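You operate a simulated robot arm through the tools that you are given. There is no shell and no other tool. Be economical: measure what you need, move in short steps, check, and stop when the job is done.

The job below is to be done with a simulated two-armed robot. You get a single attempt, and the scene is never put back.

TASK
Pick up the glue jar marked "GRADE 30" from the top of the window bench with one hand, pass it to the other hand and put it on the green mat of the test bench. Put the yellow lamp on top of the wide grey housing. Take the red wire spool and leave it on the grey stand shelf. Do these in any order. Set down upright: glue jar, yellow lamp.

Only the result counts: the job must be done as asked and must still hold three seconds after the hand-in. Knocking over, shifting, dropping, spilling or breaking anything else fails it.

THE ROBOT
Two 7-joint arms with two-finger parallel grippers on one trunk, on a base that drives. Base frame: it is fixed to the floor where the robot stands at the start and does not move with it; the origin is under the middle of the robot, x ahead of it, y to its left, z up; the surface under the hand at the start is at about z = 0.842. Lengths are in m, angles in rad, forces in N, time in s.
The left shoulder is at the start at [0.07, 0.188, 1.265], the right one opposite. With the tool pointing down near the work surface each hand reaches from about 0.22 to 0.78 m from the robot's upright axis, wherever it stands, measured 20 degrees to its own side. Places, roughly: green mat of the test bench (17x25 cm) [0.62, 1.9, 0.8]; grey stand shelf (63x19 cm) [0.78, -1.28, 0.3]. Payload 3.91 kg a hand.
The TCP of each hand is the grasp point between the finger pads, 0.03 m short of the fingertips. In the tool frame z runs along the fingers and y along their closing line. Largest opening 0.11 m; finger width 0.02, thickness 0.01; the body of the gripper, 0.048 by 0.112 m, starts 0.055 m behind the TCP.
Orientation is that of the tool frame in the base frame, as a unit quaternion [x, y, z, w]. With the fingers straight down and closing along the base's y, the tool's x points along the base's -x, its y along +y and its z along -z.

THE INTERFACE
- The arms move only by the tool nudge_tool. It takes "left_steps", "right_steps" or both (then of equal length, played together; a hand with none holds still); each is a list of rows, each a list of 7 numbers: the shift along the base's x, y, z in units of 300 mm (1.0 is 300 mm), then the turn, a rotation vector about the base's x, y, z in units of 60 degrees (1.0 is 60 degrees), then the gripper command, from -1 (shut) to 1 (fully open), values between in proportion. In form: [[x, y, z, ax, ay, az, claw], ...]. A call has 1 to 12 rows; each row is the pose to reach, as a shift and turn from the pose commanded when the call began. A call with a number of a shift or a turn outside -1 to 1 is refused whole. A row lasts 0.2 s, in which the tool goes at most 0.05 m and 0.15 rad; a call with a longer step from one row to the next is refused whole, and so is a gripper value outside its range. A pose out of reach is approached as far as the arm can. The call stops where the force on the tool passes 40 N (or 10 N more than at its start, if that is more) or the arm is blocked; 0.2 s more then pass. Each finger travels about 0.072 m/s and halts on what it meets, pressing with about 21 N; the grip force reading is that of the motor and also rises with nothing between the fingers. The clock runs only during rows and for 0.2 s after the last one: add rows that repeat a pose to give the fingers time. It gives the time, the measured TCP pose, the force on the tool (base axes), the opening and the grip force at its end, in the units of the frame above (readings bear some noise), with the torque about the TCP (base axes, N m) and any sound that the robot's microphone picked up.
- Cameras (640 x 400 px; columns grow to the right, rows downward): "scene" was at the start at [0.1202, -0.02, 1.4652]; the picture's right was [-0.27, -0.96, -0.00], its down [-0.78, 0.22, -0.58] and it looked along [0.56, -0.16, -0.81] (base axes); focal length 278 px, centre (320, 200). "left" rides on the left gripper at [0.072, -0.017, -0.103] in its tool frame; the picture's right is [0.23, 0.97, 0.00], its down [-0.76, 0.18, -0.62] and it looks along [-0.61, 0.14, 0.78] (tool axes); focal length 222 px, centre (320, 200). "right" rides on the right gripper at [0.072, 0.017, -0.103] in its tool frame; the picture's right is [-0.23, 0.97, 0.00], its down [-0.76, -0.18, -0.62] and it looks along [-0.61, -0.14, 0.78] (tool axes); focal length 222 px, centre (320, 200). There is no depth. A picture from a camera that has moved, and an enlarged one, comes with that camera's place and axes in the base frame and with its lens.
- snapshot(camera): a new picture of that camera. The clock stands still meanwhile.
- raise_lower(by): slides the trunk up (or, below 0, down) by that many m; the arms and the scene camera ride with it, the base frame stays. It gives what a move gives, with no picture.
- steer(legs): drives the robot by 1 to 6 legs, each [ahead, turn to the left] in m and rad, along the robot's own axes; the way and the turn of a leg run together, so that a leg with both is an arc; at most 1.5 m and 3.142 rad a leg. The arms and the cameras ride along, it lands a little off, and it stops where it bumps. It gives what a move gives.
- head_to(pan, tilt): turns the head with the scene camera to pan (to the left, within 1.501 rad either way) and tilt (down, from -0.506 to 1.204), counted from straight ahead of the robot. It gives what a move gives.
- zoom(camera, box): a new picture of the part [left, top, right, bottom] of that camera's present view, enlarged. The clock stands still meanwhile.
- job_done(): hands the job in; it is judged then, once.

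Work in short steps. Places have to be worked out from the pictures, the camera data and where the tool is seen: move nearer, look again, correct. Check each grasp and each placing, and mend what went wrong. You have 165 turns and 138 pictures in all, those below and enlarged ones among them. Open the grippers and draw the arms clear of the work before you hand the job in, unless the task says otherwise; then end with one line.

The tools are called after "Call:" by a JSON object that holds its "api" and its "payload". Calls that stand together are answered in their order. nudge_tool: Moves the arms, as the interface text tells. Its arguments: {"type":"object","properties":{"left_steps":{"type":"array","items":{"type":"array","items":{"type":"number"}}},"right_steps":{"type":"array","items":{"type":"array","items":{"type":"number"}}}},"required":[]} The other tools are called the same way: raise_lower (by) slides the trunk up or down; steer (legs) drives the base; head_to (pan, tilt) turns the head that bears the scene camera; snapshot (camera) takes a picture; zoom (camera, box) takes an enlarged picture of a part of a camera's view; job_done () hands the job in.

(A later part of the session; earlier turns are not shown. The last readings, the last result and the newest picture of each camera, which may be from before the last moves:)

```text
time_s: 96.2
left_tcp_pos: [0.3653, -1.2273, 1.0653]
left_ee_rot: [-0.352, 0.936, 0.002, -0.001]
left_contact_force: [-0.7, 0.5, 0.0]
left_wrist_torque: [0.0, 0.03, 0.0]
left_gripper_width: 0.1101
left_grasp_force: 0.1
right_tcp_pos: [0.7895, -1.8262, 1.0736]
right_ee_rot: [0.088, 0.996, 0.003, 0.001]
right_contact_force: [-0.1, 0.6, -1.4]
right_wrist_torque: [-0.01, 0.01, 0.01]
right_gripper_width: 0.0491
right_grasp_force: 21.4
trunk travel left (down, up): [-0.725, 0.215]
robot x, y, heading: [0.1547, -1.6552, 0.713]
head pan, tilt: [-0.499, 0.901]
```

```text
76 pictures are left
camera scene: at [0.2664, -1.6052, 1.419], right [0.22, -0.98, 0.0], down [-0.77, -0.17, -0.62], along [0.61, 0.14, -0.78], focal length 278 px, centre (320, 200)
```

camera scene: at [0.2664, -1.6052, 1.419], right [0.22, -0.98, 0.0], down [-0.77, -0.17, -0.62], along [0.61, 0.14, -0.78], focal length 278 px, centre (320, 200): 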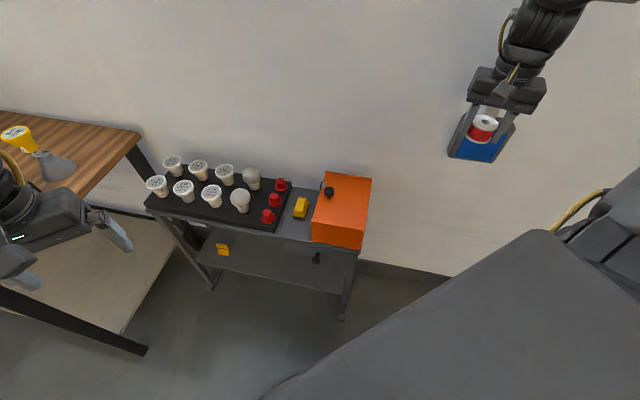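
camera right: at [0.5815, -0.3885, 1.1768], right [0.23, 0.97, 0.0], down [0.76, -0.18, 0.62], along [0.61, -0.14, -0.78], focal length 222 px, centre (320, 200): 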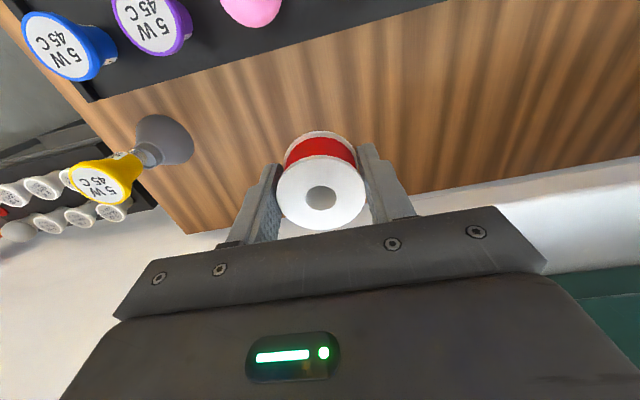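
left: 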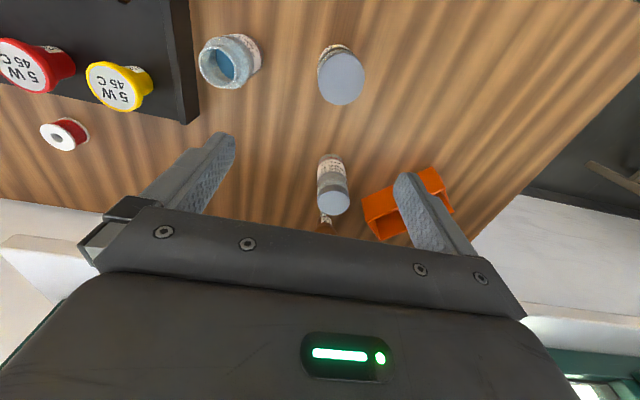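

The hand is now beyond the right end of the stand. I lower the trunk by 0.45 m (free space under both hands), then try tilting the tool forward while pulling back.

Call:
{"api": "raise_lower", "payload": {"by": -0.45}}

Call:
{"api": "nudge_tool", "payload": {"right_steps": [[-0.1, 0, 0, 0, -0.13, 0, -0.5], [-0.22, 0, 0, 0, -0.26, 0, -0.5], [-0.35, 0, 0, 0, -0.39, 0, -0.5], [-0.48, 0, 0, 0, -0.52, 0, -0.5], [-0.6, 0, 0, 0, -0.65, 0, -0.5]]}}

Call:
{"api": "snapshot", "payload": {"camera": "scene"}}

```text
refused: -0.45 is not a number from -0.4 to 0.4
```

```text
time_s: 97.4
left_tcp_pos: [0.3652, -1.2288, 1.0651]
left_ee_rot: [-0.352, 0.936, 0.002, -0.001]
left_contact_force: [-0.3, -0.5, -0.6]
left_wrist_torque: [0.04, 0.03, -0.01]
left_gripper_width: 0.11
left_grasp_force: 0.0
right_tcp_pos: [0.7669, -1.8874, 1.0927]
right_ee_rot: [0.083, 0.938, 0.033, 0.334]
right_contact_force: [0.3, -0.7, -0.5]
right_wrist_torque: [-0.02, 0.0, 0.03]
right_gripper_width: 0.0494
right_grasp_force: 21.0
right hand out of reach, approached as far as the arm can: row 1, 2, 3, 4, 5
trunk travel left (down, up): [-0.725, 0.215]
robot x, y, heading: [0.1536, -1.6541, 0.72]
head pan, tilt: [-0.499, 0.901]
```

```text
75 pictures are left
camera scene: at [0.2677, -1.6073, 1.4189], right [0.22, -0.98, 0.0], down [-0.77, -0.17, -0.62], along [0.61, 0.14, -0.78], focal length 278 px, centre (320, 200)
```

scene: 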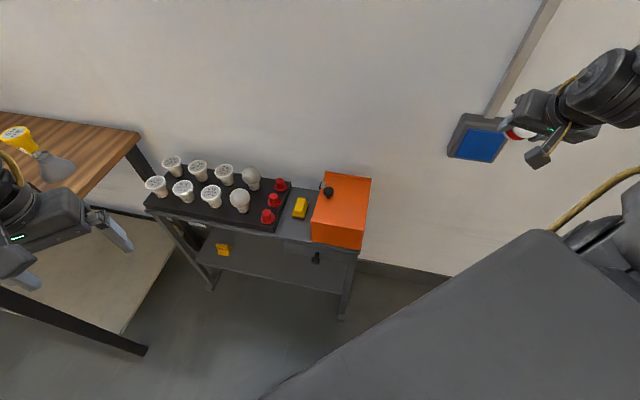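

The arm can move outward but not inward in this posture, so I'll use the base: position the robot so the hand hangs in front of the shelf, lower the trunk, then extend forward. Drive first with the trunk high.

Call:
{"api": "steer", "payload": {"legs": [[0, -1.64], [-0.41, 0], [0, 1.82]]}}

Call:
{"api": "snapshot", "payload": {"camera": "scene"}}

```text
time_s: 108.4
left_tcp_pos: [0.0929, -0.8707, 1.0647]
left_ee_rot: [-0.402, 0.916, 0.002, -0.001]
left_contact_force: [-0.5, 0.6, 0.4]
left_wrist_torque: [0.0, 0.01, -0.02]
left_gripper_width: 0.11
left_grasp_force: 0.2
right_tcp_pos: [0.56, -1.481, 1.0944]
right_ee_rot: [0.032, 0.942, 0.051, 0.331]
right_contact_force: [0.3, 0.0, -0.4]
right_wrist_torque: [0.01, -0.01, -0.02]
right_gripper_width: 0.0492
right_grasp_force: 20.6
trunk travel left (down, up): [-0.725, 0.215]
robot x, y, heading: [-0.0749, -1.316, 0.825]
head pan, tilt: [-0.499, 0.901]
```

```text
74 pictures are left
camera scene: at [0.0338, -1.2561, 1.4189], right [0.32, -0.95, 0.0], down [-0.74, -0.25, -0.62], along [0.59, 0.2, -0.78], focal length 278 px, centre (320, 200)
```

scene: 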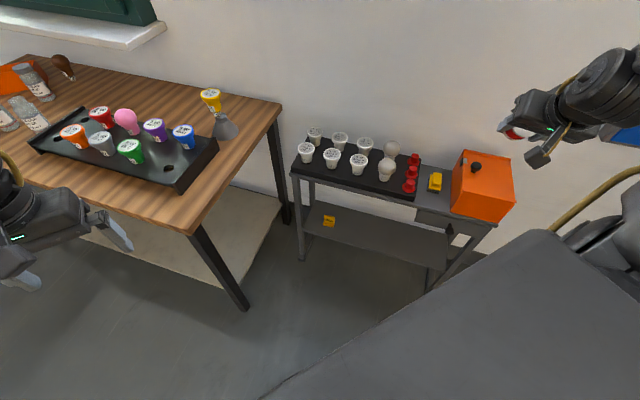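

Hand is in front of the shelf at [0.56,-1.48]. Lower the trunk 0.4 m and look.

Call:
{"api": "raise_lower", "payload": {"by": -0.4}}

Call:
{"api": "head_to", "payload": {"pan": -0.7, "tilt": 0.7}}

Call:
{"api": "snapshot", "payload": {"camera": "scene"}}

Call:
{"api": "snapshot", "payload": {"camera": "right"}}

```text
time_s: 112.2
left_tcp_pos: [0.0919, -0.8697, 0.6647]
left_ee_rot: [-0.401, 0.916, 0.001, -0.001]
left_contact_force: [0.1, 0.1, -0.5]
left_wrist_torque: [-0.02, -0.01, 0.0]
left_gripper_width: 0.1101
left_grasp_force: 0.0
right_tcp_pos: [0.5607, -1.482, 0.6946]
right_ee_rot: [0.032, 0.941, 0.051, 0.333]
right_contact_force: [0.4, 0.5, -1.4]
right_wrist_torque: [0.0, 0.01, 0.01]
right_gripper_width: 0.0491
right_grasp_force: 20.9
trunk travel left (down, up): [-0.325, 0.615]
robot x, y, heading: [-0.0707, -1.3134, 0.822]
head pan, tilt: [-0.499, 0.901]
```

```text
time_s: 113.0
left_tcp_pos: [0.0928, -0.8697, 0.665]
left_ee_rot: [-0.402, 0.916, 0.002, -0.001]
left_contact_force: [0.5, 0.2, 0.5]
left_wrist_torque: [-0.03, -0.02, 0.02]
left_gripper_width: 0.1099
left_grasp_force: 0.1
right_tcp_pos: [0.5609, -1.4813, 0.6946]
right_ee_rot: [0.033, 0.941, 0.05, 0.332]
right_contact_force: [0.1, -0.3, -0.8]
right_wrist_torque: [-0.01, 0.09, 0.01]
right_gripper_width: 0.049
right_grasp_force: 20.7
trunk travel left (down, up): [-0.325, 0.615]
robot x, y, heading: [-0.0694, -1.3141, 0.822]
head pan, tilt: [-0.7, 0.7]
```

```text
73 pictures are left
camera scene: at [0.0464, -1.2696, 1.0351], right [0.12, -0.99, 0.0], down [-0.64, -0.08, -0.76], along [0.76, 0.1, -0.64], focal length 278 px, centre (320, 200)
```

scene: 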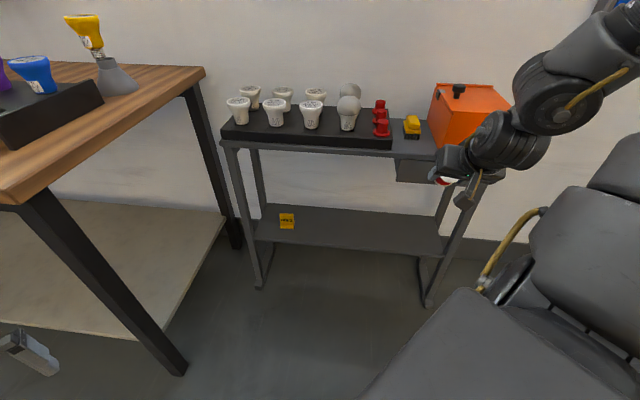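

```text
72 pictures are left
camera right: at [0.4396, -1.4665, 0.731], right [0.2, 0.95, 0.25], down [0.2, -0.29, 0.94], along [0.96, -0.14, -0.25], focal length 222 px, centre (320, 200)
```

right: 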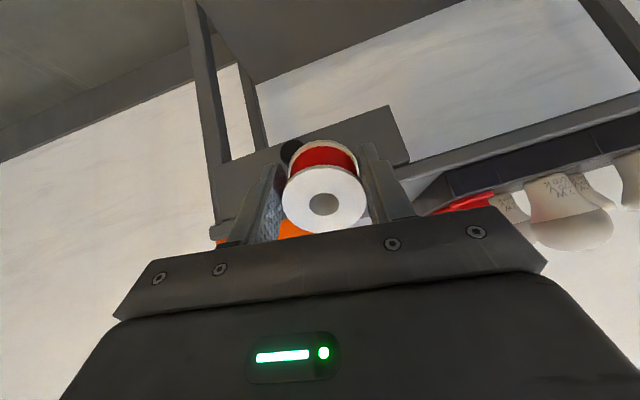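

Clear. Lower another 0.3 m; then try shifting the hand toward y≈-1.40.

Call:
{"api": "raise_lower", "payload": {"by": -0.28}}

Call:
{"api": "nudge_tool", "payload": {"right_steps": [[0, 0.12, 0, 0, 0, 0, -0.5], [0.05, 0.25, 0, 0, 0, 0, -0.5]]}}

Call:
{"api": "snapshot", "payload": {"camera": "scene"}}

Call:
{"api": "snapshot", "payload": {"camera": "right"}}

```text
time_s: 115.8
left_tcp_pos: [0.0918, -0.8704, 0.3848]
left_ee_rot: [-0.401, 0.916, 0.002, 0.0]
left_contact_force: [-0.3, 0.5, 0.1]
left_wrist_torque: [0.02, 0.02, -0.05]
left_gripper_width: 0.1099
left_grasp_force: 0.1
right_tcp_pos: [0.5607, -1.4819, 0.4155]
right_ee_rot: [0.031, 0.942, 0.051, 0.331]
right_contact_force: [-0.5, 0.3, -0.3]
right_wrist_torque: [0.01, 0.02, 0.01]
right_gripper_width: 0.0492
right_grasp_force: 21.0
trunk travel left (down, up): [-0.045, 0.895]
robot x, y, heading: [-0.0733, -1.3179, 0.823]
head pan, tilt: [-0.7, 0.7]
```

```text
time_s: 116.4
left_tcp_pos: [0.0911, -0.8705, 0.3852]
left_ee_rot: [-0.402, 0.915, 0.002, -0.001]
left_contact_force: [-0.5, 0.4, -0.2]
left_wrist_torque: [0.0, -0.01, -0.04]
left_gripper_width: 0.1098
left_grasp_force: 0.1
right_tcp_pos: [0.5707, -1.4645, 0.393]
right_ee_rot: [0.028, 0.941, 0.055, 0.333]
right_contact_force: [0.0, -0.7, -0.3]
right_wrist_torque: [-0.01, 0.02, 0.0]
right_gripper_width: 0.049
right_grasp_force: 21.3
right hand out of reach, approached as far as the arm can: row 1, 2
trunk travel left (down, up): [-0.045, 0.895]
robot x, y, heading: [-0.0703, -1.3159, 0.823]
head pan, tilt: [-0.7, 0.7]
```

```text
71 pictures are left
camera scene: at [0.0461, -1.2698, 0.7552], right [0.12, -0.99, 0.0], down [-0.64, -0.08, -0.77], along [0.76, 0.1, -0.64], focal length 278 px, centre (320, 200)
```

scene: 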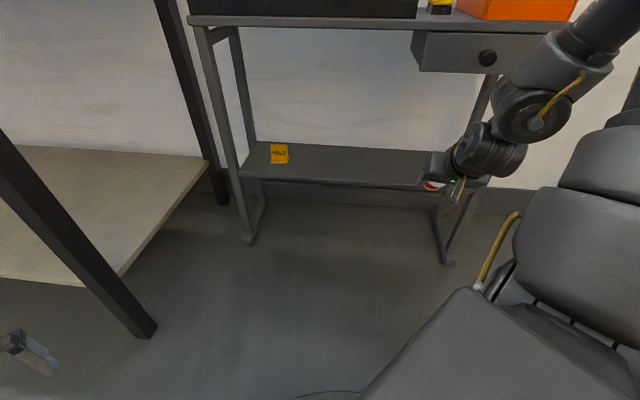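

```text
70 pictures are left
camera right: at [0.4502, -1.4517, 0.4297], right [0.19, 0.95, 0.26], down [0.2, -0.3, 0.93], along [0.96, -0.13, -0.24], focal length 222 px, centre (320, 200)
```

right: 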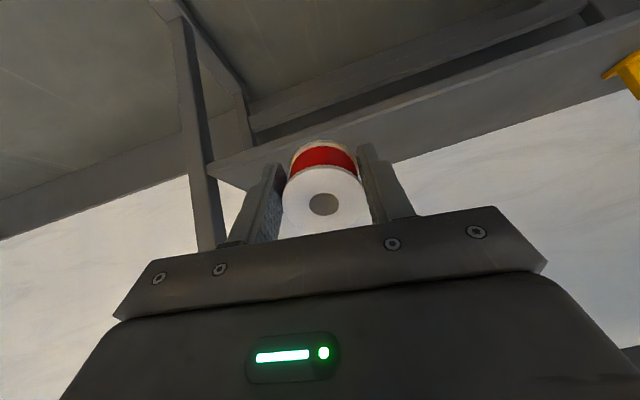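

Hand 0.393 high, just in front of the shelf. I rotate the base +0.1 rad to shift the hand to y≈-1.40, away from the leg.

Call:
{"api": "steer", "payload": {"legs": [[0, 0.1]]}}

Call:
{"api": "nudge_tool", "payload": {"right_steps": [[0.1, 0, 0, 0, 0, 0, -0.5], [0.22, 0, 0, 0, 0, 0, -0.5], [0.34, 0, 0, 0, 0, 0, -0.5], [0.46, 0, 0, 0, 0, 0, -0.5], [0.58, 0, 0, 0, 0, 0, -0.5]]}}

Call:
{"api": "snapshot", "payload": {"camera": "scene"}}

Call:
{"api": "snapshot", "payload": {"camera": "right"}}

```text
time_s: 117.3
left_tcp_pos: [0.0461, -0.8561, 0.3849]
left_ee_rot: [-0.446, 0.895, 0.001, -0.001]
left_contact_force: [1.6, 0.0, -0.2]
left_wrist_torque: [0.01, 0.0, 0.01]
left_gripper_width: 0.1102
left_grasp_force: 0.0
right_tcp_pos: [0.5833, -1.4007, 0.3931]
right_ee_rot: [-0.019, 0.941, 0.071, 0.33]
right_contact_force: [-0.4, -0.5, -1.1]
right_wrist_torque: [0.03, -0.02, 0.0]
right_gripper_width: 0.0489
right_grasp_force: 20.8
trunk travel left (down, up): [-0.045, 0.895]
robot x, y, heading: [-0.0711, -1.3159, 0.93]
head pan, tilt: [-0.7, 0.7]
```

```text
time_s: 118.5
left_tcp_pos: [0.0476, -0.857, 0.3859]
left_ee_rot: [-0.446, 0.895, 0.002, -0.001]
left_contact_force: [0.2, -0.1, 0.3]
left_wrist_torque: [0.02, 0.05, -0.01]
left_gripper_width: 0.1098
left_grasp_force: 0.1
right_tcp_pos: [0.7559, -1.402, 0.3935]
right_ee_rot: [-0.017, 0.941, 0.071, 0.329]
right_contact_force: [-0.5, 0.3, -1.4]
right_wrist_torque: [-0.01, 0.04, -0.03]
right_gripper_width: 0.0489
right_grasp_force: 21.2
trunk travel left (down, up): [-0.045, 0.895]
robot x, y, heading: [-0.0734, -1.3153, 0.921]
head pan, tilt: [-0.7, 0.7]
```

```text
69 pictures are left
camera scene: at [0.0412, -1.2582, 0.7551], right [0.22, -0.98, 0.0], down [-0.63, -0.14, -0.76], along [0.75, 0.17, -0.64], focal length 278 px, centre (320, 200)
```

scene: 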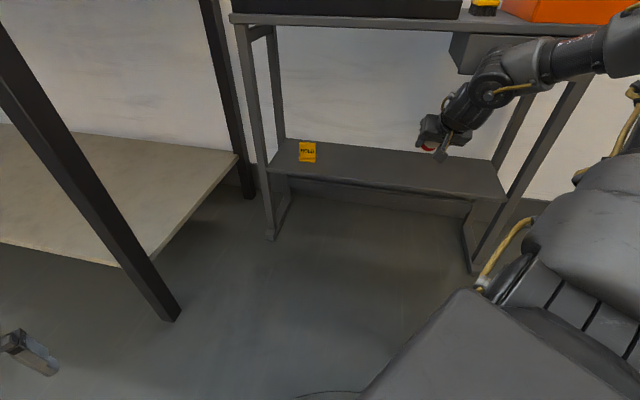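

```text
68 pictures are left
camera right: at [0.6349, -1.4007, 0.4303], right [0.1, 0.96, 0.26], down [0.23, -0.28, 0.93], along [0.97, -0.03, -0.24], focal length 222 px, centre (320, 200)
```

right: 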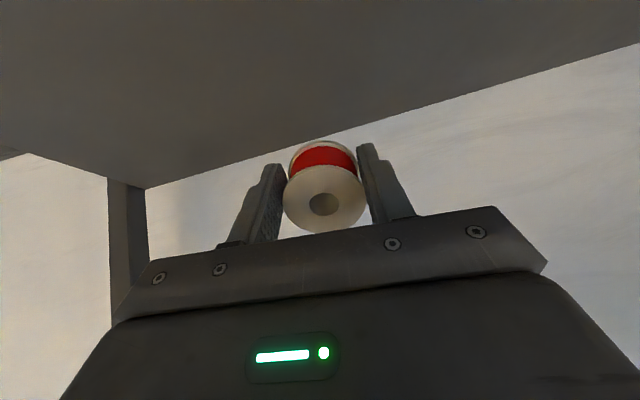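

Spool is over the shelf. I lower in small steps toward contact.

Call:
{"api": "nudge_tool", "payload": {"right_steps": [[0.02, 0, -0.06, 0, 0, 0, -0.5], [0.02, 0, -0.12, 0, 0, 0, -0.5], [0.02, 0, -0.14, 0, 0, 0, -0.5], [0.02, 0, -0.155, 0, 0, 0, -0.5]]}}

Call:
{"api": "zoom", "payload": {"camera": "scene", "box": [370, 110, 498, 190]}}

```text
time_s: 119.5
left_tcp_pos: [0.047, -0.8568, 0.3859]
left_ee_rot: [-0.447, 0.895, 0.001, -0.001]
left_contact_force: [1.0, -0.3, 0.8]
left_wrist_torque: [0.0, 0.01, -0.04]
left_gripper_width: 0.1098
left_grasp_force: 0.0
right_tcp_pos: [0.7626, -1.4006, 0.3459]
right_ee_rot: [-0.019, 0.941, 0.072, 0.33]
right_contact_force: [-0.5, -0.3, -1.0]
right_wrist_torque: [-0.01, 0.02, -0.02]
right_gripper_width: 0.0488
right_grasp_force: 21.3
trunk travel left (down, up): [-0.045, 0.895]
robot x, y, heading: [-0.073, -1.3135, 0.922]
head pan, tilt: [-0.7, 0.7]
```

```text
5.00 times, centred on (434, 150) of scene
camera zoom: at [0.0412, -1.2582, 0.7551], right [0.22, -0.98, 0.0], down [-0.63, -0.14, -0.76], along [0.75, 0.17, -0.64], focal length 1389 px, centre (-250, 450)
```

zoom: 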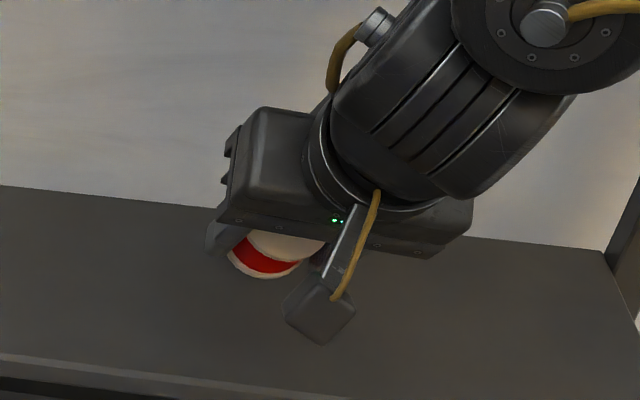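

No contact yet. Continue down.

Call:
{"api": "nudge_tool", "payload": {"right_steps": [[0, 0, -0.01, 0, 0, 0, -0.5], [0, 0, -0.02, 0, 0, 0, -0.5], [0, 0, -0.03, 0, 0, 0, -0.5], [0, 0, -0.04, 0, 0, 0, -0.5], [0, 0, -0.05, 0, 0, 0, -0.5]]}}

```text
time_s: 120.7
left_tcp_pos: [0.0471, -0.857, 0.3855]
left_ee_rot: [-0.447, 0.895, 0.001, 0.0]
left_contact_force: [-0.7, 1.1, -0.2]
left_wrist_torque: [-0.03, -0.01, -0.01]
left_gripper_width: 0.1101
left_grasp_force: 0.2
right_tcp_pos: [0.7627, -1.4006, 0.3354]
right_ee_rot: [-0.018, 0.94, 0.072, 0.332]
right_contact_force: [-2.6, -1.9, 13.7]
right_wrist_torque: [-0.1, -0.09, -0.03]
right_gripper_width: 0.0489
right_grasp_force: 21.3
trunk travel left (down, up): [-0.045, 0.895]
robot x, y, heading: [-0.0724, -1.321, 0.924]
head pan, tilt: [-0.7, 0.7]
```

Contact. I release the spool and back the fingers off.

Call:
{"api": "nudge_tool", "payload": {"right_steps": [[0, 0, 0.006, 0, 0, 0, -0.5], [0, 0, 0.006, 0, 0, 0, 0.1], [0, 0, 0.006, 0, 0, 0, 0.5], [0, 0, 0.006, 0, 0, 0, 0.8], [0, 0, 0.006, 0, 0, 0, 0.8]]}}

Call:
{"api": "snapshot", "payload": {"camera": "right"}}

Call:
{"api": "zoom", "payload": {"camera": "scene", "box": [370, 110, 498, 190]}}

```text
time_s: 121.9
left_tcp_pos: [0.045, -0.8561, 0.3871]
left_ee_rot: [-0.447, 0.895, 0.001, 0.0]
left_contact_force: [0.8, 0.9, -0.7]
left_wrist_torque: [-0.01, 0.02, 0.0]
left_gripper_width: 0.11
left_grasp_force: 0.0
right_tcp_pos: [0.7617, -1.4013, 0.3342]
right_ee_rot: [-0.019, 0.94, 0.072, 0.332]
right_contact_force: [-2.8, 11.0, 14.3]
right_wrist_torque: [-0.31, -0.1, 0.0]
right_gripper_width: 0.0931
right_grasp_force: 0.1
trunk travel left (down, up): [-0.045, 0.895]
robot x, y, heading: [-0.0708, -1.3153, 0.92]
head pan, tilt: [-0.7, 0.7]
```

```text
66 pictures are left
camera right: at [0.6399, -1.3989, 0.3717], right [0.1, 0.96, 0.26], down [0.22, -0.28, 0.94], along [0.97, -0.03, -0.24], focal length 222 px, centre (320, 200)
```

right: 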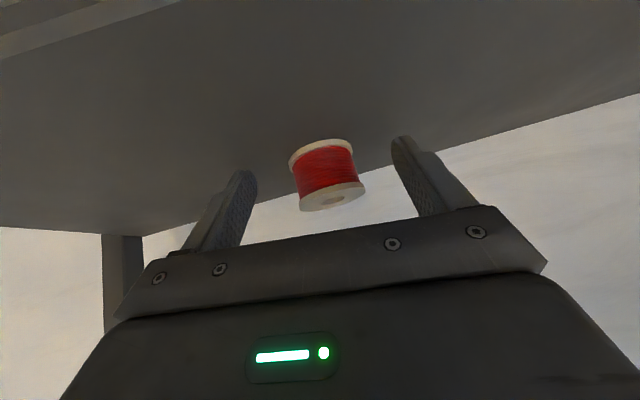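

```text
5.00 times, centred on (434, 150) of scene
camera zoom: at [0.0397, -1.2576, 0.7554], right [0.22, -0.98, 0.0], down [-0.63, -0.14, -0.77], along [0.75, 0.17, -0.64], focal length 1389 px, centre (-250, 450)
```

zoom: 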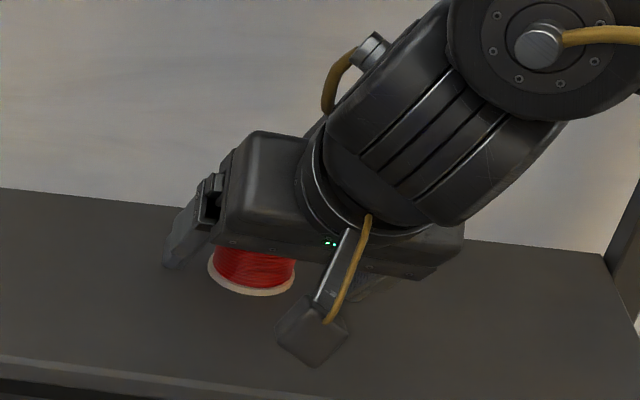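

The spool stands flat on the shelf. I withdraw along the tool axis, then straight back.

Call:
{"api": "nudge_tool", "payload": {"right_steps": [[-0.04, -0.008, 0.06, 0, 0, 0, 0.8], [-0.12, -0.02, 0.14, 0, 0, 0, 0.8], [-0.22, -0.02, 0.22, 0, 0, 0, 0.8], [-0.34, -0.02, 0.24, 0, 0, 0, 0.8], [-0.46, -0.02, 0.24, 0, 0, 0, 0.8], [-0.58, -0.02, 0.24, 0, 0, 0, 0.8]]}}

Call:
{"api": "snapshot", "payload": {"camera": "scene"}}

```text
time_s: 123.3
left_tcp_pos: [0.0468, -0.8553, 0.3852]
left_ee_rot: [-0.447, 0.895, 0.0, -0.002]
left_contact_force: [-0.4, 0.4, 0.7]
left_wrist_torque: [-0.02, 0.0, -0.03]
left_gripper_width: 0.11
left_grasp_force: 0.1
right_tcp_pos: [0.5877, -1.4076, 0.4055]
right_ee_rot: [-0.017, 0.942, 0.069, 0.329]
right_contact_force: [0.1, -0.3, 0.0]
right_wrist_torque: [-0.02, -0.03, 0.01]
right_gripper_width: 0.099
right_grasp_force: 0.1
right hand out of reach, approached as far as the arm can: row 5
trunk travel left (down, up): [-0.045, 0.895]
robot x, y, heading: [-0.0741, -1.3178, 0.926]
head pan, tilt: [-0.7, 0.7]
```

```text
64 pictures are left
camera scene: at [0.0408, -1.2577, 0.755], right [0.22, -0.98, 0.0], down [-0.63, -0.14, -0.76], along [0.75, 0.17, -0.64], focal length 278 px, centre (320, 200)
```

scene: 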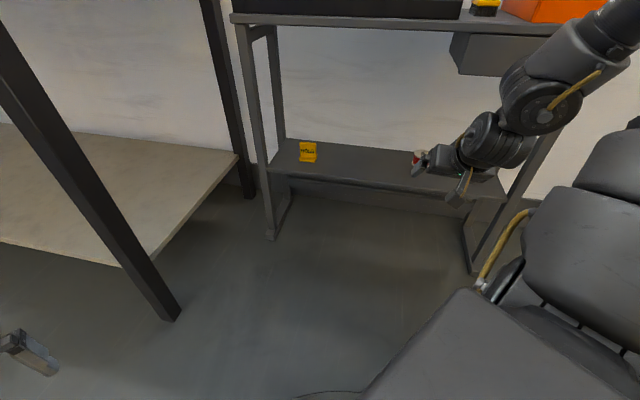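

Spool stays on the shelf. I back the base 0.12 m and raise the trunk.

Call:
{"api": "steer", "payload": {"legs": [[-0.12, 0]]}}

Call:
{"api": "raise_lower", "payload": {"by": 0.4}}

Call:
{"api": "raise_lower", "payload": {"by": 0.33}}

Call:
{"api": "head_to", "payload": {"pan": -0.5, "tilt": 0.8}}

Call:
{"api": "snapshot", "payload": {"camera": "scene"}}

```text
time_s: 124.6
left_tcp_pos: [-0.0256, -0.9521, 0.3863]
left_ee_rot: [-0.447, 0.895, 0.002, -0.001]
left_contact_force: [1.0, -0.2, 0.4]
left_wrist_torque: [0.01, 0.01, -0.02]
left_gripper_width: 0.1104
left_grasp_force: 0.0
right_tcp_pos: [0.5151, -1.5041, 0.4059]
right_ee_rot: [-0.018, 0.941, 0.071, 0.33]
right_contact_force: [-0.9, 0.4, 0.4]
right_wrist_torque: [0.0, 0.03, 0.03]
right_gripper_width: 0.099
right_grasp_force: 0.0
trunk travel left (down, up): [-0.045, 0.895]
robot x, y, heading: [-0.1415, -1.4165, 0.922]
head pan, tilt: [-0.7, 0.7]
```

```text
time_s: 128.4
left_tcp_pos: [-0.0253, -0.9512, 0.7859]
left_ee_rot: [-0.446, 0.895, 0.001, -0.001]
left_contact_force: [0.8, -1.7, -0.2]
left_wrist_torque: [-0.01, -0.03, -0.02]
left_gripper_width: 0.1102
left_grasp_force: 0.0
right_tcp_pos: [0.5163, -1.5043, 0.8069]
right_ee_rot: [-0.018, 0.941, 0.071, 0.33]
right_contact_force: [-0.4, -0.1, -0.1]
right_wrist_torque: [0.02, 0.01, 0.04]
right_gripper_width: 0.0992
right_grasp_force: 0.0
trunk travel left (down, up): [-0.445, 0.495]
robot x, y, heading: [-0.1444, -1.413, 0.926]
head pan, tilt: [-0.7, 0.7]
```

```text
time_s: 131.6
left_tcp_pos: [-0.0261, -0.9525, 1.1159]
left_ee_rot: [-0.446, 0.895, 0.003, 0.0]
left_contact_force: [0.1, 0.4, 0.6]
left_wrist_torque: [-0.01, 0.0, 0.02]
left_gripper_width: 0.11
left_grasp_force: 0.1
right_tcp_pos: [0.5155, -1.5056, 1.1371]
right_ee_rot: [-0.017, 0.941, 0.071, 0.33]
right_contact_force: [0.0, 0.3, -0.4]
right_wrist_torque: [0.01, 0.0, 0.0]
right_gripper_width: 0.0991
right_grasp_force: 0.1
trunk travel left (down, up): [-0.775, 0.165]
robot x, y, heading: [-0.1476, -1.4124, 0.925]
head pan, tilt: [-0.7, 0.7]
```

```text
time_s: 132.4
left_tcp_pos: [-0.0252, -0.9519, 1.116]
left_ee_rot: [-0.446, 0.895, 0.001, -0.001]
left_contact_force: [-0.6, 0.4, -1.0]
left_wrist_torque: [0.0, 0.03, -0.01]
left_gripper_width: 0.11
left_grasp_force: 0.2
right_tcp_pos: [0.5146, -1.5045, 1.1369]
right_ee_rot: [-0.019, 0.941, 0.072, 0.331]
right_contact_force: [0.5, -0.1, -0.3]
right_wrist_torque: [-0.01, -0.02, -0.03]
right_gripper_width: 0.099
right_grasp_force: 0.0
trunk travel left (down, up): [-0.775, 0.165]
robot x, y, heading: [-0.1447, -1.418, 0.93]
head pan, tilt: [-0.499, 0.799]
```

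```text
63 pictures are left
camera scene: at [-0.0409, -1.3402, 1.4769], right [0.41, -0.91, 0.0], down [-0.65, -0.29, -0.7], along [0.64, 0.29, -0.72], focal length 278 px, centre (320, 200)
```

scene: 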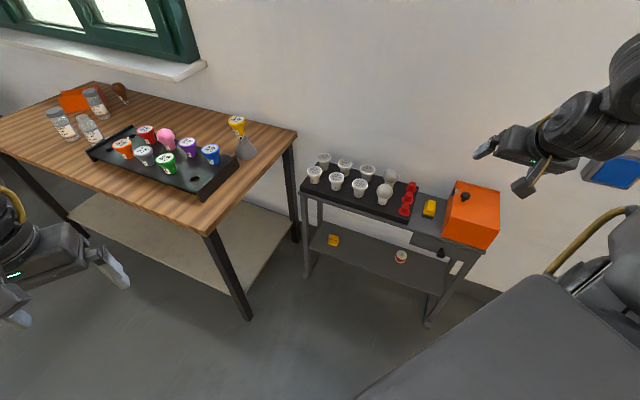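

Spool on shelf, lamp on housing. Now to normalise the right arm: untilt the tool and try moving toward its home-relative position.

Call:
{"api": "nudge_tool", "payload": {"right_steps": [[0.0, 0, 0.05, 0, 0.13, 0, 0.8], [0, 0, 0.1, 0, 0.26, 0, 0.8], [0, 0.0, 0.15, 0, 0.39, 0, 0.8], [0, 0.0, 0.15, 0, 0.52, 0, 0.8], [0, 0, 0.15, 0, 0.645, 0, 0.8], [-0.05, 0.1, 0.15, 0, 0.645, 0, 1], [-0.1, 0.2, 0.15, 0, 0.645, 0, 1], [-0.15, 0.3, 0.1, 0, 0.645, 0, 1], [-0.2, 0.4, 0.05, 0, 0.645, 0, 1], [-0.25, 0.5, 0, 0, 0.645, 0, 1], [-0.3, 0.6, 0, 0, 0.645, 0, 1], [-0.33, 0.7, 0, 0, 0.645, 0, 1]]}}

```text
time_s: 135.0
left_tcp_pos: [-0.0306, -0.9511, 1.1148]
left_ee_rot: [-0.446, 0.895, 0.0, 0.001]
left_contact_force: [-0.6, 0.1, 0.1]
left_wrist_torque: [0.02, -0.02, 0.01]
left_gripper_width: 0.1102
left_grasp_force: 0.1
right_tcp_pos: [0.5245, -1.4114, 1.1679]
right_ee_rot: [0.006, 0.997, 0.072, 0.002]
right_contact_force: [0.3, 0.5, -0.2]
right_wrist_torque: [0.02, -0.01, 0.01]
right_gripper_width: 0.1101
right_grasp_force: 0.1
right hand out of reach, approached as far as the arm can: row 1, 2, 3, 7, 8, 9, 10, 11, 12
trunk travel left (down, up): [-0.775, 0.165]
robot x, y, heading: [-0.1454, -1.4129, 0.924]
head pan, tilt: [-0.499, 0.799]
```

The tool is yawed ~-0.92 relative to the robot, which likely strains the wrist. I yaw it back to align with the robot, then move toward the home position.

Call:
{"api": "nudge_tool", "payload": {"right_steps": [[0, 0, 0, 0, 0, 0.13, 1], [0, 0, 0, 0, 0, 0.26, 1], [0, 0, 0, 0, 0, 0.39, 1], [0, 0, 0, 0, 0, 0.52, 1], [0, 0, 0, 0, 0, 0.65, 1], [0, 0, 0, 0, 0, 0.78, 1], [0, 0, 0, 0, 0, 0.88, 1], [-0.08, 0.1, 0, 0, 0, 0.88, 1], [-0.16, 0.2, -0.03, 0, 0, 0.88, 1], [-0.24, 0.3, -0.06, 0, 0, 0.88, 1], [-0.32, 0.4, -0.1, 0, 0, 0.88, 1]]}}

```text
time_s: 137.4
left_tcp_pos: [-0.026, -0.9514, 1.1144]
left_ee_rot: [-0.447, 0.895, 0.001, -0.001]
left_contact_force: [-0.2, -0.3, 0.4]
left_wrist_torque: [-0.01, 0.0, 0.04]
left_gripper_width: 0.1101
left_grasp_force: 0.0
right_tcp_pos: [0.4357, -1.2923, 1.1384]
right_ee_rot: [-0.436, 0.897, 0.064, -0.033]
right_contact_force: [-0.5, 0.5, -0.9]
right_wrist_torque: [0.01, -0.03, 0.03]
right_gripper_width: 0.11
right_grasp_force: 0.0
trunk travel left (down, up): [-0.775, 0.165]
robot x, y, heading: [-0.1461, -1.4118, 0.926]
head pan, tilt: [-0.499, 0.799]
```

Right arm is back near home. I test whether it can now move inward toward the robot's middle (needed for the handover).

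Call:
{"api": "nudge_tool", "payload": {"right_steps": [[-0.11, 0.09, 0, 0, 0, 0, 1], [-0.22, 0.18, 0, 0, 0, 0, 1], [-0.33, 0.27, 0, 0, 0, 0, 1], [-0.44, 0.36, 0, 0, 0, 0, 1], [-0.55, 0.45, 0, 0, 0, 0, 1], [-0.65, 0.54, 0, 0, 0, 0, 1], [-0.7, 0.6, 0, 0, 0, 0, 1]]}}

```text
time_s: 139.0
left_tcp_pos: [-0.0212, -0.9549, 1.1158]
left_ee_rot: [-0.445, 0.896, 0.003, -0.002]
left_contact_force: [-0.1, 0.3, -0.4]
left_wrist_torque: [-0.01, 0.05, 0.02]
left_gripper_width: 0.1101
left_grasp_force: 0.1
right_tcp_pos: [0.2992, -1.1445, 1.1425]
right_ee_rot: [-0.438, 0.896, 0.066, -0.035]
right_contact_force: [1.5, -0.6, -0.6]
right_wrist_torque: [0.01, 0.02, -0.04]
right_gripper_width: 0.11
right_grasp_force: 0.1
right hand out of reach, approached as far as the arm can: row 4, 5, 6, 7
trunk travel left (down, up): [-0.775, 0.165]
robot x, y, heading: [-0.1451, -1.4121, 0.923]
head pan, tilt: [-0.499, 0.799]
```

Inward limit is about local y≈-0.19. Plan: left hand picks the jar from above by the lid, the right (tilted) takes its lower body. I drive back to the window bench at about (0,-0.2).

Call:
{"api": "steer", "payload": {"legs": [[0, 0.54], [1.217, 0], [0, -1.467]]}}

Call:
{"api": "head_to", "payload": {"pan": 0.2, "tilt": 0.95}}

Call:
{"api": "snapshot", "payload": {"camera": "scene"}}

Call:
{"api": "snapshot", "payload": {"camera": "left"}}

```text
time_s: 150.1
left_tcp_pos: [0.4022, 0.0058, 1.1152]
left_ee_rot: [-0.029, 1.0, 0.003, 0.0]
left_contact_force: [0.3, 0.0, 0.9]
left_wrist_torque: [0.0, 0.0, 0.05]
left_gripper_width: 0.1101
left_grasp_force: 0.1
right_tcp_pos: [0.4647, -0.3613, 1.1426]
right_ee_rot: [-0.023, 0.997, 0.073, -0.004]
right_contact_force: [-1.6, 0.2, -0.2]
right_wrist_torque: [0.0, -0.01, 0.0]
right_gripper_width: 0.1104
right_grasp_force: 0.1
trunk travel left (down, up): [-0.775, 0.165]
robot x, y, heading: [-0.029, -0.2041, 0.06]
head pan, tilt: [-0.499, 0.799]
```

```text
time_s: 151.2
left_tcp_pos: [0.4014, 0.0044, 1.1138]
left_ee_rot: [-0.031, 1.0, 0.002, 0.0]
left_contact_force: [-0.4, 1.3, 0.1]
left_wrist_torque: [0.02, 0.0, 0.0]
left_gripper_width: 0.11
left_grasp_force: 0.1
right_tcp_pos: [0.4633, -0.3621, 1.1428]
right_ee_rot: [-0.023, 0.997, 0.073, -0.004]
right_contact_force: [0.6, 0.4, 1.1]
right_wrist_torque: [0.0, 0.02, -0.01]
right_gripper_width: 0.11
right_grasp_force: 0.2
trunk travel left (down, up): [-0.775, 0.165]
robot x, y, heading: [-0.0262, -0.2015, 0.053]
head pan, tilt: [0.201, 0.949]
```

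```text
62 pictures are left
camera scene: at [0.0944, -0.1802, 1.4654], right [0.25, -0.97, 0.0], down [-0.79, -0.21, -0.58], along [0.56, 0.15, -0.81], focal length 278 px, centre (320, 200)
```

scene: 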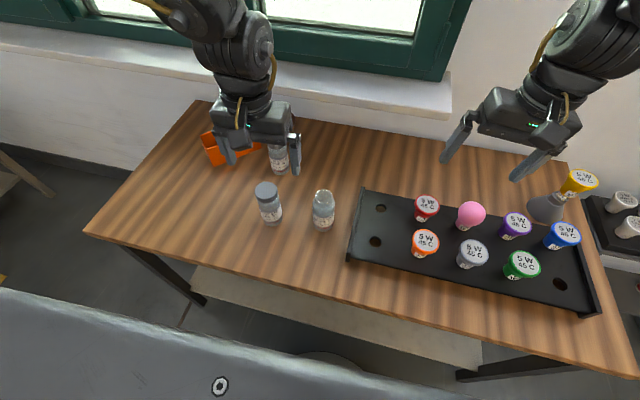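

```text
61 pictures are left
camera left: at [0.3297, -0.0148, 1.2177], right [-0.28, 0.96, 0.0], down [0.75, 0.22, 0.62], along [0.6, 0.18, -0.78], focal length 222 px, centre (320, 200)
```

left: 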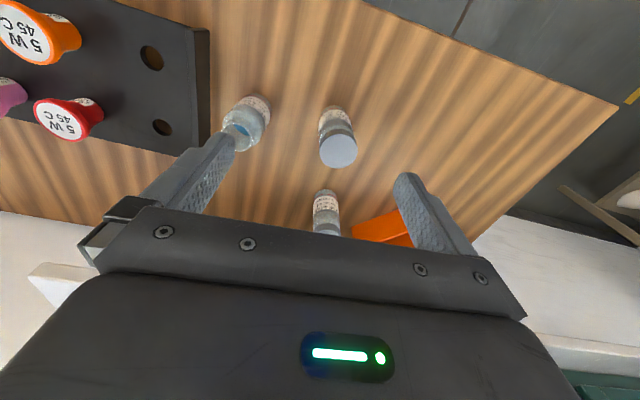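

The GRADE 30 jar lid triangulates to about [0.460,0.050], top z≈0.934. I bring the left hand over it at z≈1.0 and check.

Call:
{"api": "nudge_tool", "payload": {"left_steps": [[0.1, 0.08, -0.03, 0, 0, 0, 1], [0.195, 0.152, -0.1, 0, 0, 0, 1], [0.195, 0.152, -0.25, 0, 0, 0, 0.8], [0.195, 0.152, -0.38, 0, 0, 0, 0.6]]}}

Call:
{"api": "snapshot", "payload": {"camera": "left"}}

Call:
{"api": "zoom", "payload": {"camera": "scene", "box": [200, 130, 360, 230]}}

```text
time_s: 152.2
left_tcp_pos: [0.423, -0.0018, 1.0043]
left_ee_rot: [-0.034, 0.999, 0.005, 0.003]
left_contact_force: [0.6, -0.5, -0.3]
left_wrist_torque: [-0.02, -0.01, -0.05]
left_gripper_width: 0.0881
left_grasp_force: 0.1
left hand out of reach, approached as far as the arm can: row 1, 2, 3, 4
right_tcp_pos: [0.4653, -0.3599, 1.1422]
right_ee_rot: [-0.023, 0.997, 0.073, -0.004]
right_contact_force: [-0.1, 0.5, 0.5]
right_wrist_torque: [-0.01, 0.0, 0.0]
right_gripper_width: 0.1098
right_grasp_force: 0.1
trunk travel left (down, up): [-0.775, 0.165]
robot x, y, heading: [-0.0295, -0.2014, 0.054]
head pan, tilt: [0.201, 0.949]
```

```text
60 pictures are left
camera left: at [0.3515, -0.0231, 1.1067], right [-0.3, 0.96, 0.01], down [0.74, 0.22, 0.63], along [0.6, 0.19, -0.78], focal length 222 px, centre (320, 200)
```

left: 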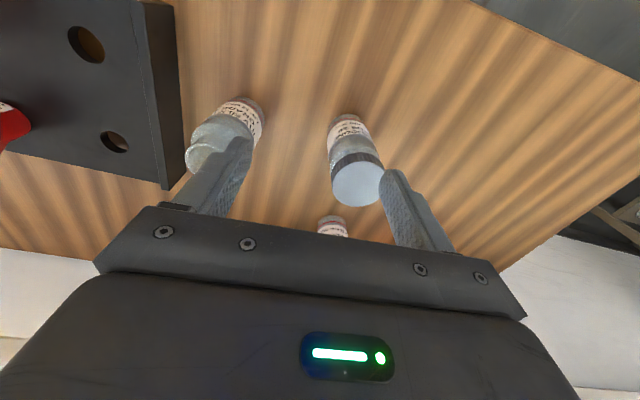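

```text
4.00 times, centred on (280, 180) of scene
camera zoom: at [0.0957, -0.1805, 1.4653], right [0.25, -0.97, 0.0], down [-0.79, -0.21, -0.58], along [0.56, 0.15, -0.81], focal length 1111 px, centre (480, 280)
```

zoom: 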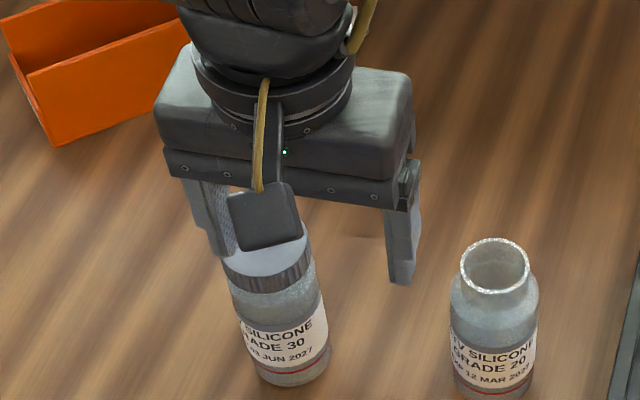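

The left arm is stuck going outward here, and the jar sits at the edge. I raise the left hand slightly and rotate the base left 0.25 rad so the jar is more central.

Call:
{"api": "nudge_tool", "payload": {"left_steps": [[0, 0, 0.1, 0, 0, 0, 0.8], [0, 0, 0.2, 0, 0, 0, 0.8]]}}

Call:
{"api": "steer", "payload": {"legs": [[0, 0.25]]}}

Call:
{"api": "nudge_tool", "payload": {"left_steps": [[0.1, 0, 0, 0, 0, 0, 0.8], [0.2, -0.05, 0, 0, 0, 0, 0.8], [0.28, -0.1, 0, 0, 0, 0, 0.8]]}}

Call:
{"api": "snapshot", "payload": {"camera": "left"}}

```text
time_s: 152.8
left_tcp_pos: [0.4224, -0.0007, 1.0656]
left_ee_rot: [-0.03, 1.0, 0.003, 0.0]
left_contact_force: [-0.7, 0.3, -1.3]
left_wrist_torque: [-0.02, 0.0, -0.02]
left_gripper_width: 0.0989
left_grasp_force: 0.2
right_tcp_pos: [0.4626, -0.36, 1.144]
right_ee_rot: [-0.023, 0.997, 0.073, -0.004]
right_contact_force: [0.0, -0.3, -0.2]
right_wrist_torque: [-0.01, -0.01, 0.0]
right_gripper_width: 0.1098
right_grasp_force: 0.1
trunk travel left (down, up): [-0.775, 0.165]
robot x, y, heading: [-0.0267, -0.2012, 0.059]
head pan, tilt: [0.201, 0.949]
```

```text
time_s: 154.1
left_tcp_pos: [0.362, 0.1035, 1.064]
left_ee_rot: [-0.154, 0.988, 0.003, 0.0]
left_contact_force: [-0.1, -0.7, 0.7]
left_wrist_torque: [-0.01, 0.01, 0.0]
left_gripper_width: 0.0991
left_grasp_force: 0.0
right_tcp_pos: [0.4901, -0.2371, 1.1435]
right_ee_rot: [-0.147, 0.986, 0.072, -0.013]
right_contact_force: [-1.0, -0.4, 0.2]
right_wrist_torque: [0.03, 0.0, 0.03]
right_gripper_width: 0.11
right_grasp_force: 0.1
trunk travel left (down, up): [-0.775, 0.165]
robot x, y, heading: [-0.0266, -0.1998, 0.302]
head pan, tilt: [0.201, 0.949]
```

```text
time_s: 154.9
left_tcp_pos: [0.4413, 0.0656, 1.064]
left_ee_rot: [-0.157, 0.988, 0.003, 0.001]
left_contact_force: [-0.1, -0.1, 0.4]
left_wrist_torque: [-0.04, 0.0, 0.0]
left_gripper_width: 0.099
left_grasp_force: 0.1
left hand out of reach, approached as far as the arm can: row 1, 2, 3
right_tcp_pos: [0.4884, -0.2363, 1.1426]
right_ee_rot: [-0.145, 0.987, 0.072, -0.013]
right_contact_force: [0.5, 0.4, -0.4]
right_wrist_torque: [-0.03, 0.03, 0.0]
right_gripper_width: 0.1102
right_grasp_force: 0.0
trunk travel left (down, up): [-0.775, 0.165]
robot x, y, heading: [-0.027, -0.1998, 0.305]
head pan, tilt: [0.201, 0.949]
```

```text
58 pictures are left
camera left: at [0.3767, 0.0277, 1.1667], right [-0.52, 0.86, 0.0], down [0.67, 0.4, 0.63], along [0.53, 0.33, -0.78], focal length 222 px, centre (320, 200)
```

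left: 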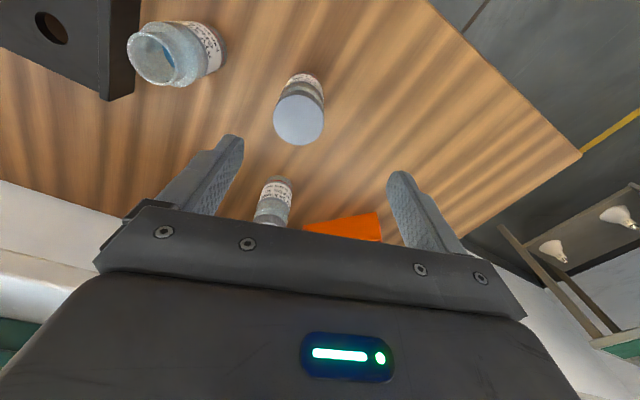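

It looks like each arm can't cross the plane straight ahead of its shoulder; the left works on the inner side. I rotate the base 0.15 more so the jar is at the robot's middle, and move the left hand over it.

Call:
{"api": "steer", "payload": {"legs": [[0, 0.17]]}}

Call:
{"api": "nudge_tool", "payload": {"left_steps": [[0.03, -0.12, 0, 0, 0, 0, 0.8], [0.09, -0.22, 0, 0, 0, 0, 0.8], [0.15, -0.27, 0, 0, 0, 0, 0.8], [0.21, -0.29, -0.05, 0, 0, 0, 0.8]]}}

Call:
{"api": "snapshot", "payload": {"camera": "left"}}

```text
time_s: 155.9
left_tcp_pos: [0.3893, 0.1416, 1.0642]
left_ee_rot: [-0.24, 0.971, 0.003, 0.001]
left_contact_force: [-0.1, 1.5, 0.4]
left_wrist_torque: [0.02, 0.02, 0.02]
left_gripper_width: 0.0989
left_grasp_force: 0.0
right_tcp_pos: [0.4872, -0.1479, 1.1424]
right_ee_rot: [-0.229, 0.971, 0.07, -0.019]
right_contact_force: [1.0, 0.0, 0.4]
right_wrist_torque: [0.0, -0.03, 0.03]
right_gripper_width: 0.1103
right_grasp_force: 0.0
trunk travel left (down, up): [-0.775, 0.165]
robot x, y, heading: [-0.0273, -0.2028, 0.472]
head pan, tilt: [0.201, 0.949]
```

```text
time_s: 156.9
left_tcp_pos: [0.4524, 0.0534, 1.0495]
left_ee_rot: [-0.239, 0.971, 0.003, -0.001]
left_contact_force: [0.4, 0.1, 0.1]
left_wrist_torque: [-0.01, -0.01, 0.02]
left_gripper_width: 0.0991
left_grasp_force: 0.0
right_tcp_pos: [0.4884, -0.1493, 1.143]
right_ee_rot: [-0.229, 0.971, 0.072, -0.02]
right_contact_force: [0.4, -1.0, 0.3]
right_wrist_torque: [0.02, 0.05, -0.04]
right_gripper_width: 0.1101
right_grasp_force: 0.1
trunk travel left (down, up): [-0.775, 0.165]
robot x, y, heading: [-0.0242, -0.2014, 0.47]
head pan, tilt: [0.201, 0.949]
```

```text
57 pictures are left
camera left: at [0.3964, 0.0038, 1.1515], right [-0.65, 0.76, 0.01], down [0.59, 0.51, 0.63], along [0.47, 0.41, -0.78], focal length 222 px, centre (320, 200)
```

left: 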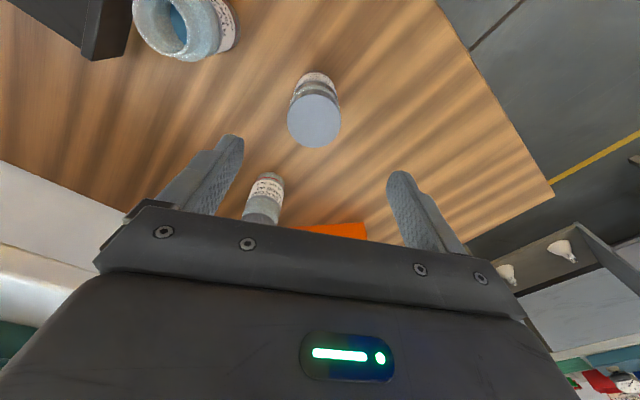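

No reach problem now. Jar axis at about [0.457,0.049]; I lower to z≈0.965 and check.

Call:
{"api": "nudge_tool", "payload": {"left_steps": [[0.015, -0.014, -0.12, 0, 0, 0, 0.8], [0.015, -0.014, -0.28, 0, 0, 0, 0.8]]}}

Call:
{"api": "snapshot", "payload": {"camera": "left"}}

Call:
{"api": "zoom", "payload": {"camera": "scene", "box": [240, 130, 400, 230]}}

```text
time_s: 157.5
left_tcp_pos: [0.4568, 0.0498, 0.9646]
left_ee_rot: [-0.239, 0.971, 0.003, 0.0]
left_contact_force: [0.2, 0.2, 0.0]
left_wrist_torque: [0.03, 0.09, 0.0]
left_gripper_width: 0.0991
left_grasp_force: 0.0
right_tcp_pos: [0.4891, -0.1478, 1.1434]
right_ee_rot: [-0.228, 0.971, 0.071, -0.02]
right_contact_force: [-0.8, -1.3, -0.2]
right_wrist_torque: [-0.01, 0.01, 0.0]
right_gripper_width: 0.1099
right_grasp_force: 0.2
trunk travel left (down, up): [-0.775, 0.165]
robot x, y, heading: [-0.0285, -0.2003, 0.468]
head pan, tilt: [0.201, 0.949]
```

```text
56 pictures are left
camera left: at [0.3998, 0.0018, 1.0674], right [-0.65, 0.76, 0.01], down [0.59, 0.51, 0.63], along [0.47, 0.41, -0.78], focal length 222 px, centre (320, 200)
```

left: 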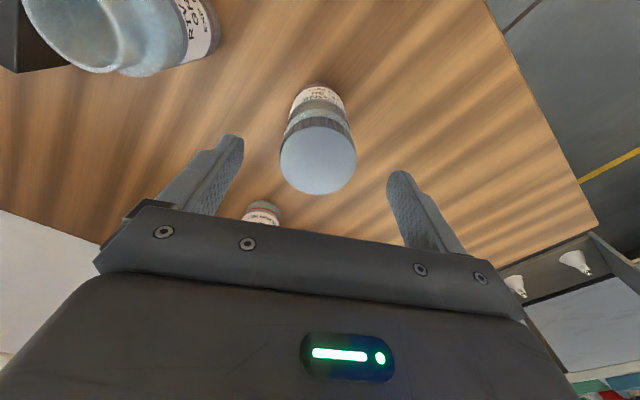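

```text
4.00 times, centred on (320, 180) of scene
camera zoom: at [0.0779, -0.1331, 1.4652], right [0.62, -0.78, 0.0], down [-0.64, -0.51, -0.58], along [0.45, 0.36, -0.81], focal length 1111 px, centre (320, 280)
```

zoom: 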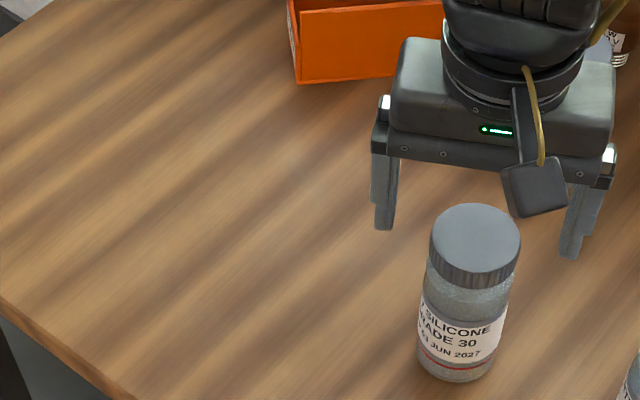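

Fingers straddle the lid symmetrically. I lower to TCP 0.915 and close.

Call:
{"api": "nudge_tool", "payload": {"left_steps": [[0, 0, -0.08, 0, 0, 0, 0.8], [0, 0, -0.165, 0, 0, 0, 0.8], [0, 0, -0.165, 0, 0, 0, 0.3], [0, 0, -0.165, 0, 0, 0, -0.2], [0, 0, -0.165, 0, 0, 0, -0.6], [0, 0, -0.165, 0, 0, 0, -0.6]]}}

Call:
{"api": "zoom", "payload": {"camera": "scene", "box": [240, 130, 400, 230]}}

```text
time_s: 158.9
left_tcp_pos: [0.4533, 0.0508, 0.9167]
left_ee_rot: [-0.24, 0.971, 0.003, 0.0]
left_contact_force: [-0.9, -0.6, 2.0]
left_wrist_torque: [0.05, 0.15, 0.07]
left_gripper_width: 0.0548
left_grasp_force: 20.7
right_tcp_pos: [0.4863, -0.1495, 1.1421]
right_ee_rot: [-0.229, 0.971, 0.071, -0.02]
right_contact_force: [0.3, -0.6, 0.4]
right_wrist_torque: [-0.03, -0.01, 0.02]
right_gripper_width: 0.1101
right_grasp_force: 0.0
trunk travel left (down, up): [-0.775, 0.165]
robot x, y, heading: [-0.0267, -0.2018, 0.475]
head pan, tilt: [0.201, 0.949]
```

```text
4.00 times, centred on (320, 180) of scene
camera zoom: at [0.0751, -0.1336, 1.4654], right [0.62, -0.78, 0.0], down [-0.64, -0.51, -0.58], along [0.46, 0.36, -0.81], focal length 1111 px, centre (320, 280)
```

zoom: 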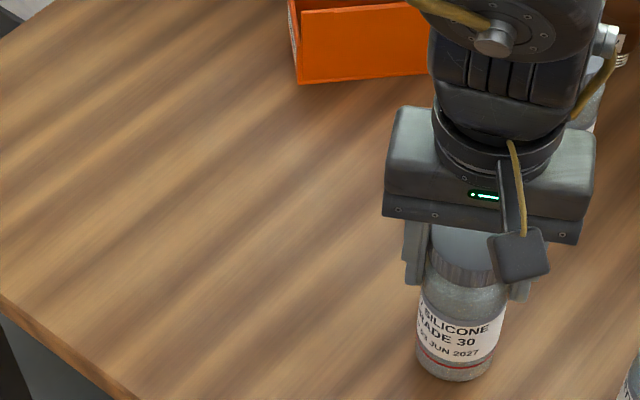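

Gripped at 0.0548 m. I lift the jar 0.22 m.

Call:
{"api": "nudge_tool", "payload": {"left_steps": [[0, 0, 0.08, 0, 0, 0, -0.7], [0, 0, 0.2, 0, 0, 0, -0.7], [0, 0, 0.33, 0, 0, 0, -0.7], [0, 0, 0.46, 0, 0, 0, -0.7], [0, 0, 0.6, 0, 0, 0, -0.7], [0, 0, 0.74, 0, 0, 0, -0.7]]}}

Call:
{"api": "snapshot", "payload": {"camera": "scene"}}

```text
time_s: 160.3
left_tcp_pos: [0.4513, 0.0497, 1.1412]
left_ee_rot: [-0.24, 0.971, 0.003, 0.001]
left_contact_force: [-0.5, -0.1, -3.0]
left_wrist_torque: [-0.01, 0.0, 0.01]
left_gripper_width: 0.0546
left_grasp_force: 21.0
right_tcp_pos: [0.485, -0.1491, 1.1436]
right_ee_rot: [-0.228, 0.971, 0.071, -0.018]
right_contact_force: [-0.3, -0.7, 0.2]
right_wrist_torque: [0.01, 0.02, 0.03]
right_gripper_width: 0.11
right_grasp_force: 0.0
trunk travel left (down, up): [-0.775, 0.165]
robot x, y, heading: [-0.0254, -0.2032, 0.47]
head pan, tilt: [0.201, 0.949]
```

```text
53 pictures are left
camera scene: at [0.0743, -0.1342, 1.4654], right [0.62, -0.78, 0.0], down [-0.64, -0.51, -0.58], along [0.46, 0.36, -0.81], focal length 278 px, centre (320, 200)
```

scene: 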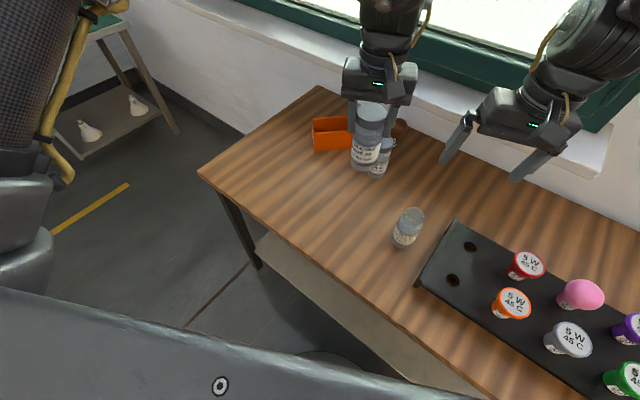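

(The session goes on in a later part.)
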